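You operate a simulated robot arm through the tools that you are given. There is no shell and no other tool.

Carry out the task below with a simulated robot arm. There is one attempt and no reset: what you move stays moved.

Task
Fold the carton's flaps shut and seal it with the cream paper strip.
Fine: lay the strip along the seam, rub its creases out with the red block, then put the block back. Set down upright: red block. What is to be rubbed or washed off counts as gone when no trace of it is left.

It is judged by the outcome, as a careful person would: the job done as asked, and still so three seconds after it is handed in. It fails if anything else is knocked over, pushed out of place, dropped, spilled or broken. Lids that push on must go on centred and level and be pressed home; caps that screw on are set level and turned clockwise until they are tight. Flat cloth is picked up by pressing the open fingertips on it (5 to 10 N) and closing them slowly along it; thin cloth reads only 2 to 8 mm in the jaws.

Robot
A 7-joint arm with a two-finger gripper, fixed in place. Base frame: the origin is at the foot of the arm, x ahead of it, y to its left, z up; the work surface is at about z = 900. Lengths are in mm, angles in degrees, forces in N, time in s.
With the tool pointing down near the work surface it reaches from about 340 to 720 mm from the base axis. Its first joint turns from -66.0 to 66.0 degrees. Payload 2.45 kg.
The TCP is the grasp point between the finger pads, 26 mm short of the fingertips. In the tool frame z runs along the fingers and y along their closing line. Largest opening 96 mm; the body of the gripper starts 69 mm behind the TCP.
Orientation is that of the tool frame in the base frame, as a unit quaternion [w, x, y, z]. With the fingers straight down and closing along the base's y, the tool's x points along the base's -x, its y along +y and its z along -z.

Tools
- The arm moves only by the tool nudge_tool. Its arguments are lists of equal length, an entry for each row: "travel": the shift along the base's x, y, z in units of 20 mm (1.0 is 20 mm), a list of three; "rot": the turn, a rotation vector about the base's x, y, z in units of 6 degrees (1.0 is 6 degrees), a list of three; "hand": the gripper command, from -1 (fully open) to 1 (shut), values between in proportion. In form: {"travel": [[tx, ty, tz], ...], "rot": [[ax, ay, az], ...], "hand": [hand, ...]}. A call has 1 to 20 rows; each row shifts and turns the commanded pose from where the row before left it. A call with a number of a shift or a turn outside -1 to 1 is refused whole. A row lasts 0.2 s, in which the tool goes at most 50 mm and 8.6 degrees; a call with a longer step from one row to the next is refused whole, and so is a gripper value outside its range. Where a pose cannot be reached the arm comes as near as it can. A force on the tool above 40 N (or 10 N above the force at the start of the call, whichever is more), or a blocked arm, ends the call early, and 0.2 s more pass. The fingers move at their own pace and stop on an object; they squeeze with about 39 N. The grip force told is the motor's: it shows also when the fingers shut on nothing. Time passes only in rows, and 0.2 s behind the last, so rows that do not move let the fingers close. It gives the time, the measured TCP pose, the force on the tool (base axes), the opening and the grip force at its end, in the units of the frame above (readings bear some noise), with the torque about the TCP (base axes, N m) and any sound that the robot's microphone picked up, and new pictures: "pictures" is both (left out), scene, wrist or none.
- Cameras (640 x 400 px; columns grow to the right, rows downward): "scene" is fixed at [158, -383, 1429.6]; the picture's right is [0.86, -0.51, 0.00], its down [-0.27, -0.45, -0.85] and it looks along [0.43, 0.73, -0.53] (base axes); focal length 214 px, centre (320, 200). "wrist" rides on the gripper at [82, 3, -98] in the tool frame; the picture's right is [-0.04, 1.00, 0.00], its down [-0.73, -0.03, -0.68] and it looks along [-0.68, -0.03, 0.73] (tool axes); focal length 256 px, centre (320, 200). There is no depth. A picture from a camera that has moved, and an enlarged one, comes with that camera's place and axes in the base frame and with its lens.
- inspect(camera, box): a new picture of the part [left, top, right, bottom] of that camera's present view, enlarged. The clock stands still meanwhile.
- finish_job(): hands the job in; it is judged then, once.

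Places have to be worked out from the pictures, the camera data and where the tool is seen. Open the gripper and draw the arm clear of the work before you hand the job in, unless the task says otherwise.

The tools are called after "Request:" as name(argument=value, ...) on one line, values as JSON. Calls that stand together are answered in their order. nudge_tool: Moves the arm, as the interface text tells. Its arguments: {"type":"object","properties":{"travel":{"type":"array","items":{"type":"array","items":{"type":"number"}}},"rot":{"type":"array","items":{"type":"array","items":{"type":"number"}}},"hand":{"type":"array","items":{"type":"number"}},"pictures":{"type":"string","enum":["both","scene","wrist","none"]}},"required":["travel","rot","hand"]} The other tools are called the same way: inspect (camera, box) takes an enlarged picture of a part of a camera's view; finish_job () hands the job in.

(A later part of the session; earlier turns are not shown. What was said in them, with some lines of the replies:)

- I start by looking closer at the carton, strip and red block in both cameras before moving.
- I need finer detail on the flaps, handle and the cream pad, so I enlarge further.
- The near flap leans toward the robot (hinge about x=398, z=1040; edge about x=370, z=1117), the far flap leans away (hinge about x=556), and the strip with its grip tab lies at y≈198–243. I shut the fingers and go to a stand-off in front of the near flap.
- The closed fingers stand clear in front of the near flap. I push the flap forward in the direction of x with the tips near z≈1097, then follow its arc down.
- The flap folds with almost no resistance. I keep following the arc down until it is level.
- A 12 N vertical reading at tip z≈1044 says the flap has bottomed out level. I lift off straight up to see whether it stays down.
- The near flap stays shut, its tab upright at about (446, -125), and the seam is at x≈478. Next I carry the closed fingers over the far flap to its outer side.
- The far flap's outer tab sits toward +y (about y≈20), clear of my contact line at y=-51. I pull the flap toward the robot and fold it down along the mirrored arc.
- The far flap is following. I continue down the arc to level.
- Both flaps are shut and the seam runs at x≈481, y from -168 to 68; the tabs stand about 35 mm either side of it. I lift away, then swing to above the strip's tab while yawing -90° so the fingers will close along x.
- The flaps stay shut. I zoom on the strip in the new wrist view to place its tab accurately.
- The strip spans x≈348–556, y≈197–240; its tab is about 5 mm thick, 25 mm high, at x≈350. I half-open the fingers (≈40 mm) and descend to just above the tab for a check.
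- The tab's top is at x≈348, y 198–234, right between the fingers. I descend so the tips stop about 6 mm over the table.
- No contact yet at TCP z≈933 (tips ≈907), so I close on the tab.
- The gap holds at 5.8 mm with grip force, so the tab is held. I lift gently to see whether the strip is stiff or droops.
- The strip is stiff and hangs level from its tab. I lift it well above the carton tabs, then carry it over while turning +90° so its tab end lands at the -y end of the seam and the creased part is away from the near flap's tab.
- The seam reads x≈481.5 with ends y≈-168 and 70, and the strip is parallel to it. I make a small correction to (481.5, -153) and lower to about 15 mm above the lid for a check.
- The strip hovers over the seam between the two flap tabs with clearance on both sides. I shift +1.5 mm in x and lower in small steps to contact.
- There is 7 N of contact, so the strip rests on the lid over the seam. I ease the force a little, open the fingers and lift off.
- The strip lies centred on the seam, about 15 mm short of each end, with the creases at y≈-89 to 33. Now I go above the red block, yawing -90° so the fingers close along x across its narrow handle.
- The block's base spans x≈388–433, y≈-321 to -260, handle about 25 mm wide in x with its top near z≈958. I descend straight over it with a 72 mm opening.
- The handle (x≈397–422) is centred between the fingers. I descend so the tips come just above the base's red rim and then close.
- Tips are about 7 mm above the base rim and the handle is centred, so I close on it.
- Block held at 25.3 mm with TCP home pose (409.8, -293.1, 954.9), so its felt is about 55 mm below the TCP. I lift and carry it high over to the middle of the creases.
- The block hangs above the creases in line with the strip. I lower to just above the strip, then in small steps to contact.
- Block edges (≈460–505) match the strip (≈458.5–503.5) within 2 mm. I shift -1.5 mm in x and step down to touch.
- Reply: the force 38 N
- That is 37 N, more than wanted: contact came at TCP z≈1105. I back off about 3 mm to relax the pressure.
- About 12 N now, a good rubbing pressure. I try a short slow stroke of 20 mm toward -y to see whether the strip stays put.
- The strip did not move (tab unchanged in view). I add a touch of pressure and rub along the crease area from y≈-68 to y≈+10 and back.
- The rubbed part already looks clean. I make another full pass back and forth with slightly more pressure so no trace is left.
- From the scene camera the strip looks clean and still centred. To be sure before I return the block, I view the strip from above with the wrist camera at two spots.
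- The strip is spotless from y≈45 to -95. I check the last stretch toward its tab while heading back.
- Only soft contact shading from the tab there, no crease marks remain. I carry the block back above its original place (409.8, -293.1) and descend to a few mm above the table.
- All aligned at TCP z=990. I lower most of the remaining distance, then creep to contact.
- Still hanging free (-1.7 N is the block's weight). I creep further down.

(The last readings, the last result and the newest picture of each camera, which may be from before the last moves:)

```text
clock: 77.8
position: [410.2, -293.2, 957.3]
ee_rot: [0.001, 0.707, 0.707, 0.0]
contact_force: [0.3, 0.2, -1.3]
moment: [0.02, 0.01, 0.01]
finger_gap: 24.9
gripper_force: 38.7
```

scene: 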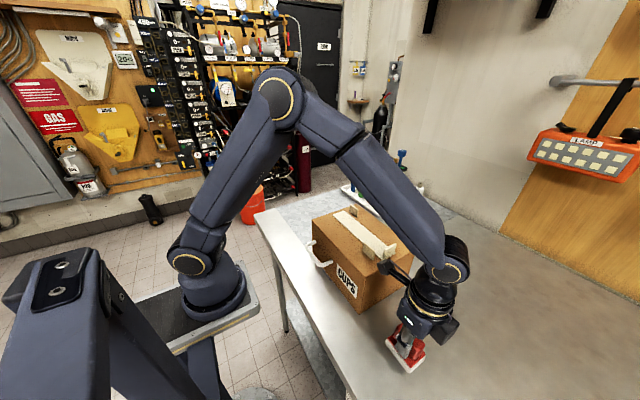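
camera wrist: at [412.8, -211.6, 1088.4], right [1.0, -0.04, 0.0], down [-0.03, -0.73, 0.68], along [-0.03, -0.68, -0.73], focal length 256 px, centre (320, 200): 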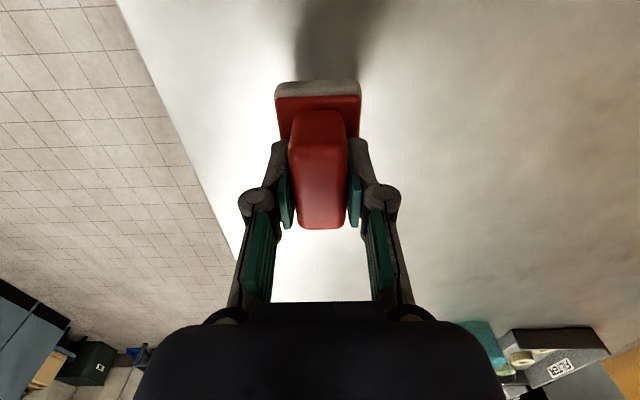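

Force is just starting to change near z≈957; I go down another couple of mm.

Request:
nudge_tool(travel=[[0, 0, -0.05], [0, 0, -0.05], [0, 0, 0]], rot=[[0, 0, 0], [0, 0, 0], [0, 0, 0]], hand=[1, 1, 1], pictures="scene")

Request:
inspect(camera="scene", box=[350, 290, 470, 390])

```text
clock: 78.6
position: [408.8, -293.1, 955.3]
ee_rot: [-0.001, 0.707, 0.707, 0.0]
contact_force: [0.1, -0.7, -0.8]
moment: [-0.02, -0.03, 0.01]
finger_gap: 25.1
gripper_force: 39.0
```

scene: 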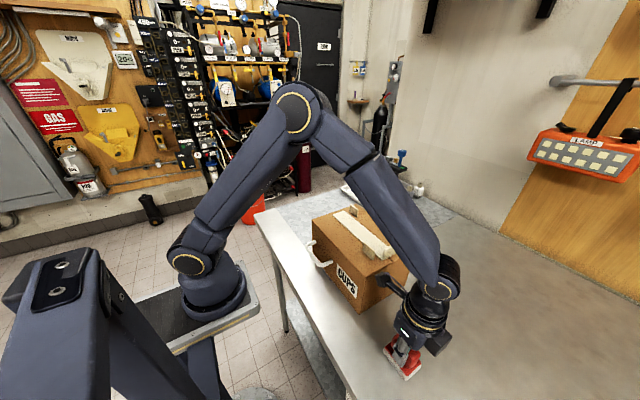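

```text
4.00 times, centred on (410, 340) of scene
camera zoom: at [158.1, -383.0, 1429.6], right [0.86, -0.51, 0.0], down [-0.27, -0.45, -0.85], along [0.43, 0.73, -0.53], focal length 858 px, centre (-40, -360)
```

zoom: 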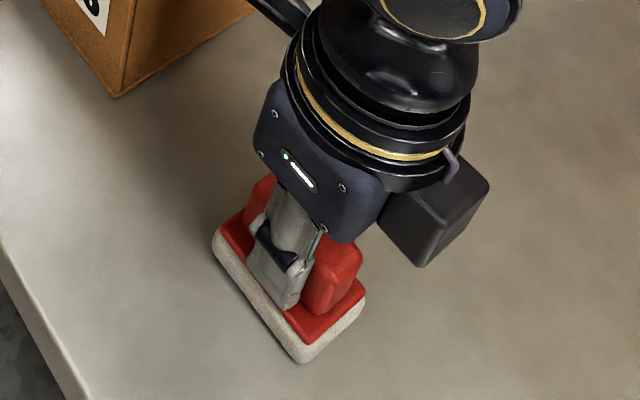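

Position matches the original picture; the reading hints it is nearly on the table. One more millimetre or so to seat it.

Request:
nudge_tool(travel=[[0, 0, -0.05], [0, 0, -0.03], [0, 0, 0]], rot=[[0, 0, 0], [0, 0, 0], [0, 0, 0]], hand=[1, 1, 1], pictures="none")

```text
clock: 79.4
position: [409.2, -292.4, 955.0]
ee_rot: [0.0, 0.707, 0.707, 0.0]
contact_force: [-1.1, 2.3, 11.8]
moment: [0.25, 0.09, 0.0]
finger_gap: 24.9
gripper_force: 38.8
```

The table now pushes back with 12 N, so the block is seated. I ease up a hair, open the fingers gradually and lift straight off.

Request:
nudge_tool(travel=[[0, 0, 0.05], [0, 0, 0], [0, 0, 0], [0, 0, 0], [0, 0, 0], [0, 0, 0], [0, 0, 0.5], [0, 0, 1], [0, 0, 1], [0, 0, 1], [0, 0, 1], [0, 0, 1], [0, 0, 1], [0, 0, 1], [0, 0, 1], [0, 0, 1], [0, 0, 1], [0, 0, 1], [0, 0, 0]], rot=[[0, 0, 0], [0, 0, 0], [0, 0, 0], [0, 0, 0], [0, 0, 0], [0, 0, 0], [0, 0, 0], [0, 0, 0], [0, 0, 0], [0, 0, 0], [0, 0, 0], [0, 0, 0], [0, 0, 0], [0, 0, 0], [0, 0, 0], [0, 0, 0], [0, 0, 0], [0, 0, 0], [0, 0, 0]], hand=[1, 0.4, 0.2, 0, -0.2, -0.2, -0.2, -0.2, -0.2, -0.2, -0.2, -0.2, -0.2, -0.2, -0.2, -0.2, -0.2, -0.2, -0.2], pictures="both")

Request:
inspect(camera="scene", box=[370, 310, 440, 390])

Request:
inspect(camera="wrist", box=[220, 0, 420, 125])

Request:
inspect(camera="scene", box=[295, 180, 435, 320])

```text
clock: 83.4
position: [409.6, -292.9, 1185.7]
ee_rot: [0.0, 0.707, 0.707, 0.0]
contact_force: [-0.1, -0.4, -0.7]
moment: [-0.01, 0.0, 0.01]
finger_gap: 57.7
gripper_force: 0.1
camera wrist: at [413.3, -212.0, 1283.3], right [1.0, -0.04, 0.0], down [-0.03, -0.73, 0.68], along [-0.03, -0.68, -0.73], focal length 256 px, centre (320, 200)
```

scene: 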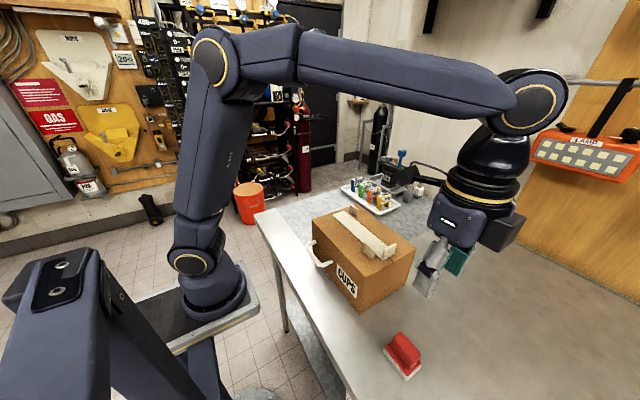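
wrist: 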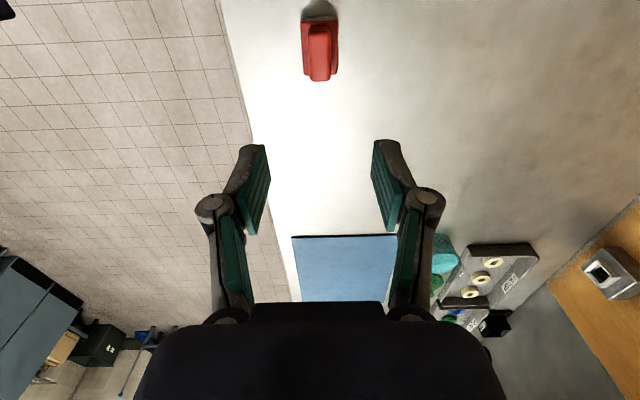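

```text
5.00 times, centred on (405, 350) of scene
camera zoom: at [158.0, -383.0, 1429.6], right [0.86, -0.51, 0.0], down [-0.27, -0.45, -0.85], along [0.43, 0.73, -0.53], focal length 1072 px, centre (-105, -550)
```

zoom: 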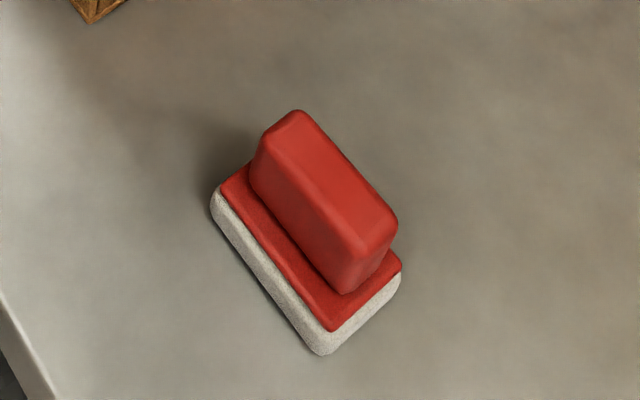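

```text
3.20 times, centred on (320, 62) of wrist
camera zoom: at [413.3, -212.0, 1283.3], right [1.0, -0.04, 0.0], down [-0.03, -0.73, 0.68], along [-0.03, -0.68, -0.73], focal length 819 px, centre (320, 640)
```

zoom: 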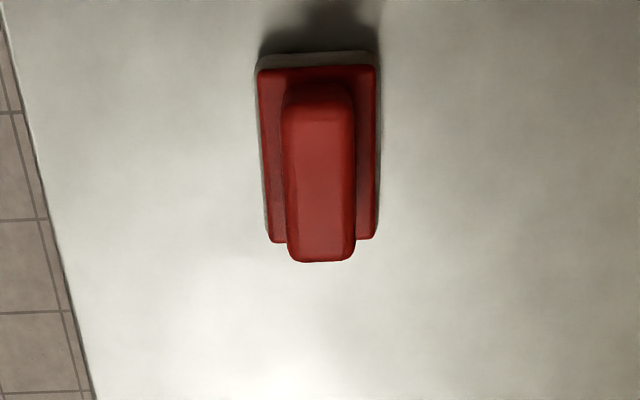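

```text
2.86 times, centred on (365, 250) of scene
camera zoom: at [158.0, -383.0, 1429.6], right [0.86, -0.51, 0.0], down [-0.27, -0.45, -0.85], along [0.43, 0.73, -0.53], focal length 613 px, centre (191, 57)
```

zoom: 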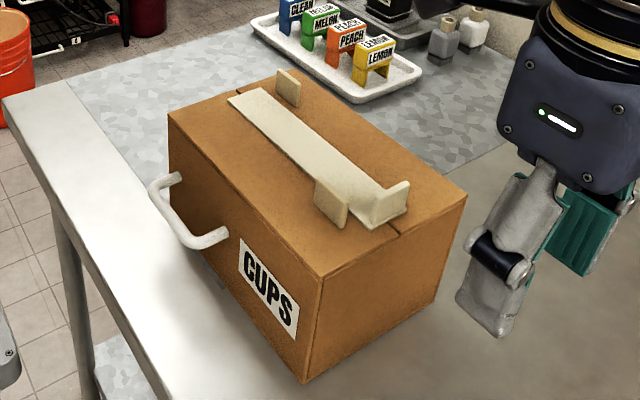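

The block is upright back on its spot within about 2 mm, and the carton is shut with the strip clean on the seam. I open fully, draw back up to the start-like pose and take one last look from above.

Request:
nudge_tool(travel=[[0, 0, 1], [0, 0, 1], [0, 0, 1], [0, 0, 1], [0, 0, 1], [-0.3, 0.95, 0.1], [-0.3, 0.95, 0], [-0.3, 0.95, 0], [-0.3, 0.95, 0], [-0.3, 0.95, 0], [-0.3, 0.95, 0], [-0.3, 0.95, 0], [-0.3, 0.95, 0], [-0.3, 0.95, 0], [-0.3, 0.95, 0], [-0.2, 0.95, 0], [0, 0.95, 0], [0, 0.95, 0], [0, 0.5, 0], [0, 0, 0]], rot=[[0, 0, 0], [0, 0, 0], [0, 0, 0], [0, 0, 0], [0, 0, 1], [0, 0, 1], [0, 0, 1], [0, 0, 1], [0, 0, 1], [0, 0, 1], [0, 0, 1], [0, 0, 1], [0, 0, 1], [0, 0, 1], [0, 0, 1], [0, 0, 1], [0, 0, 1], [0, 0, 1], [0, 0, 1], [0, 0, 0]], hand=[-1, -1, -1, -1, -1, -1, -1, -1, -1, -1, -1, -1, -1, -1, -1, -1, -1, -1, -1, -1], pictures="both")

Request:
inspect(camera="wrist", box=[180, 40, 480, 228])

Request:
inspect(camera="scene", box=[310, 180, 430, 280])

```text
clock: 87.6
position: [345.3, -34.4, 1286.2]
ee_rot: [0.0, -0.001, 1.0, 0.0]
contact_force: [0.2, -0.3, -0.9]
moment: [0.03, 0.03, -0.03]
finger_gap: 96.1
gripper_force: 0.1
camera wrist: at [264.6, -32.8, 1384.1], right [0.04, 1.0, 0.0], down [0.73, -0.03, 0.68], along [0.68, -0.03, -0.73], focal length 256 px, centre (320, 200)
```

scene: 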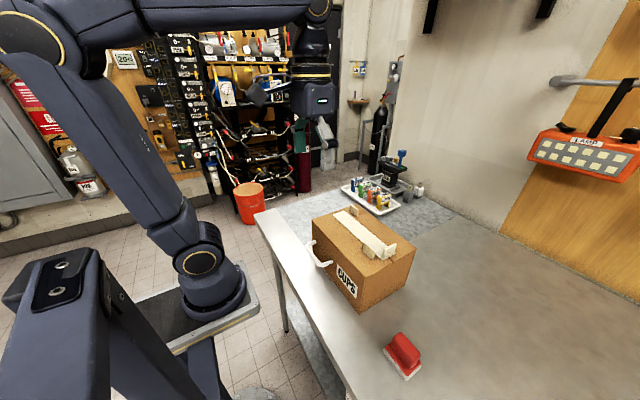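
wrist: 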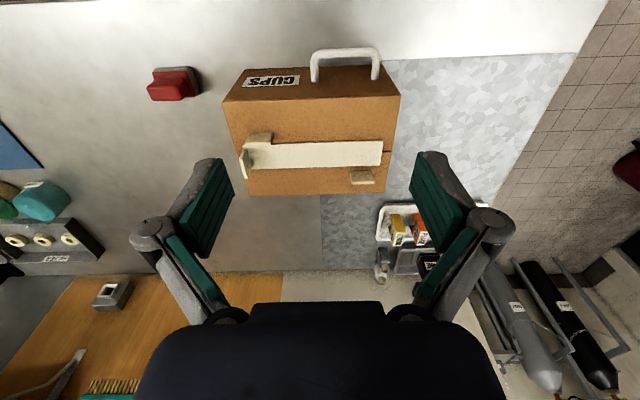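

```text
2.13 times, centred on (330, 134) of wrist
camera zoom: at [264.6, -32.8, 1384.1], right [0.04, 1.0, 0.0], down [0.73, -0.03, 0.68], along [0.68, -0.03, -0.73], focal length 545 px, centre (299, 340)
```

zoom: 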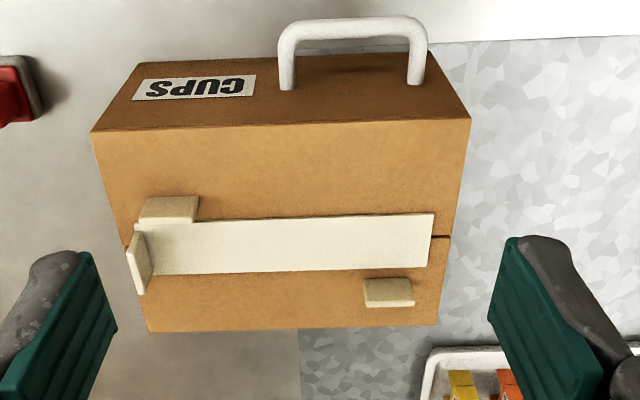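

```text
4.00 times, centred on (370, 230) of scene
camera zoom: at [158.0, -383.0, 1429.6], right [0.86, -0.51, 0.0], down [-0.27, -0.45, -0.85], along [0.43, 0.73, -0.53], focal length 858 px, centre (120, 80)
```

zoom: 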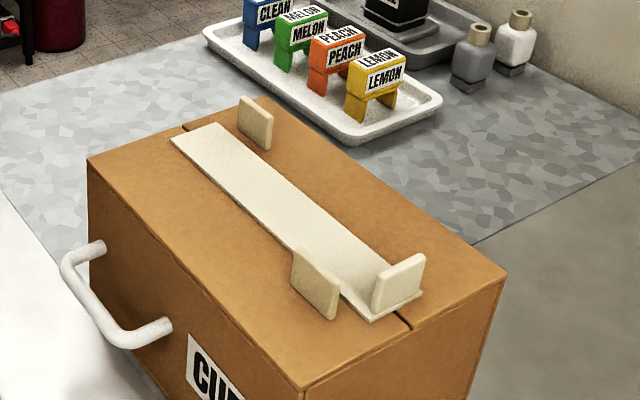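

Both views show the flaps shut, the strip lying straight and clean over the seam, the red block upright on its spot, and nothing else disturbed. The gripper is open and clear, so I hand the job in.

Request:
finish_job()

```text
The job is handed in.
```

The job is handed in, and nothing else on the table was moved or knocked over.

- **Carton:** both flaps are folded shut and stayed down after I let go.
- **Strip:** the cream strip lies along the seam, centred, about 15 mm short of each end. Its grip tab is at the end nearer the red block.
- **Creases:** I rubbed them out with the red block. Views from above showed no marks left, only soft shading next to the strip's tab. The strip did not shift while I rubbed.
- **Red block:** it is upright, back within about 2 mm of where it started.

On first contact the block pressed the strip with about 37 N, more than I intended. I eased off straight away and rubbed at roughly 5 to 12 N. I saw no damage to the carton or the strip.

The gripper is open and the arm is clear of the work.
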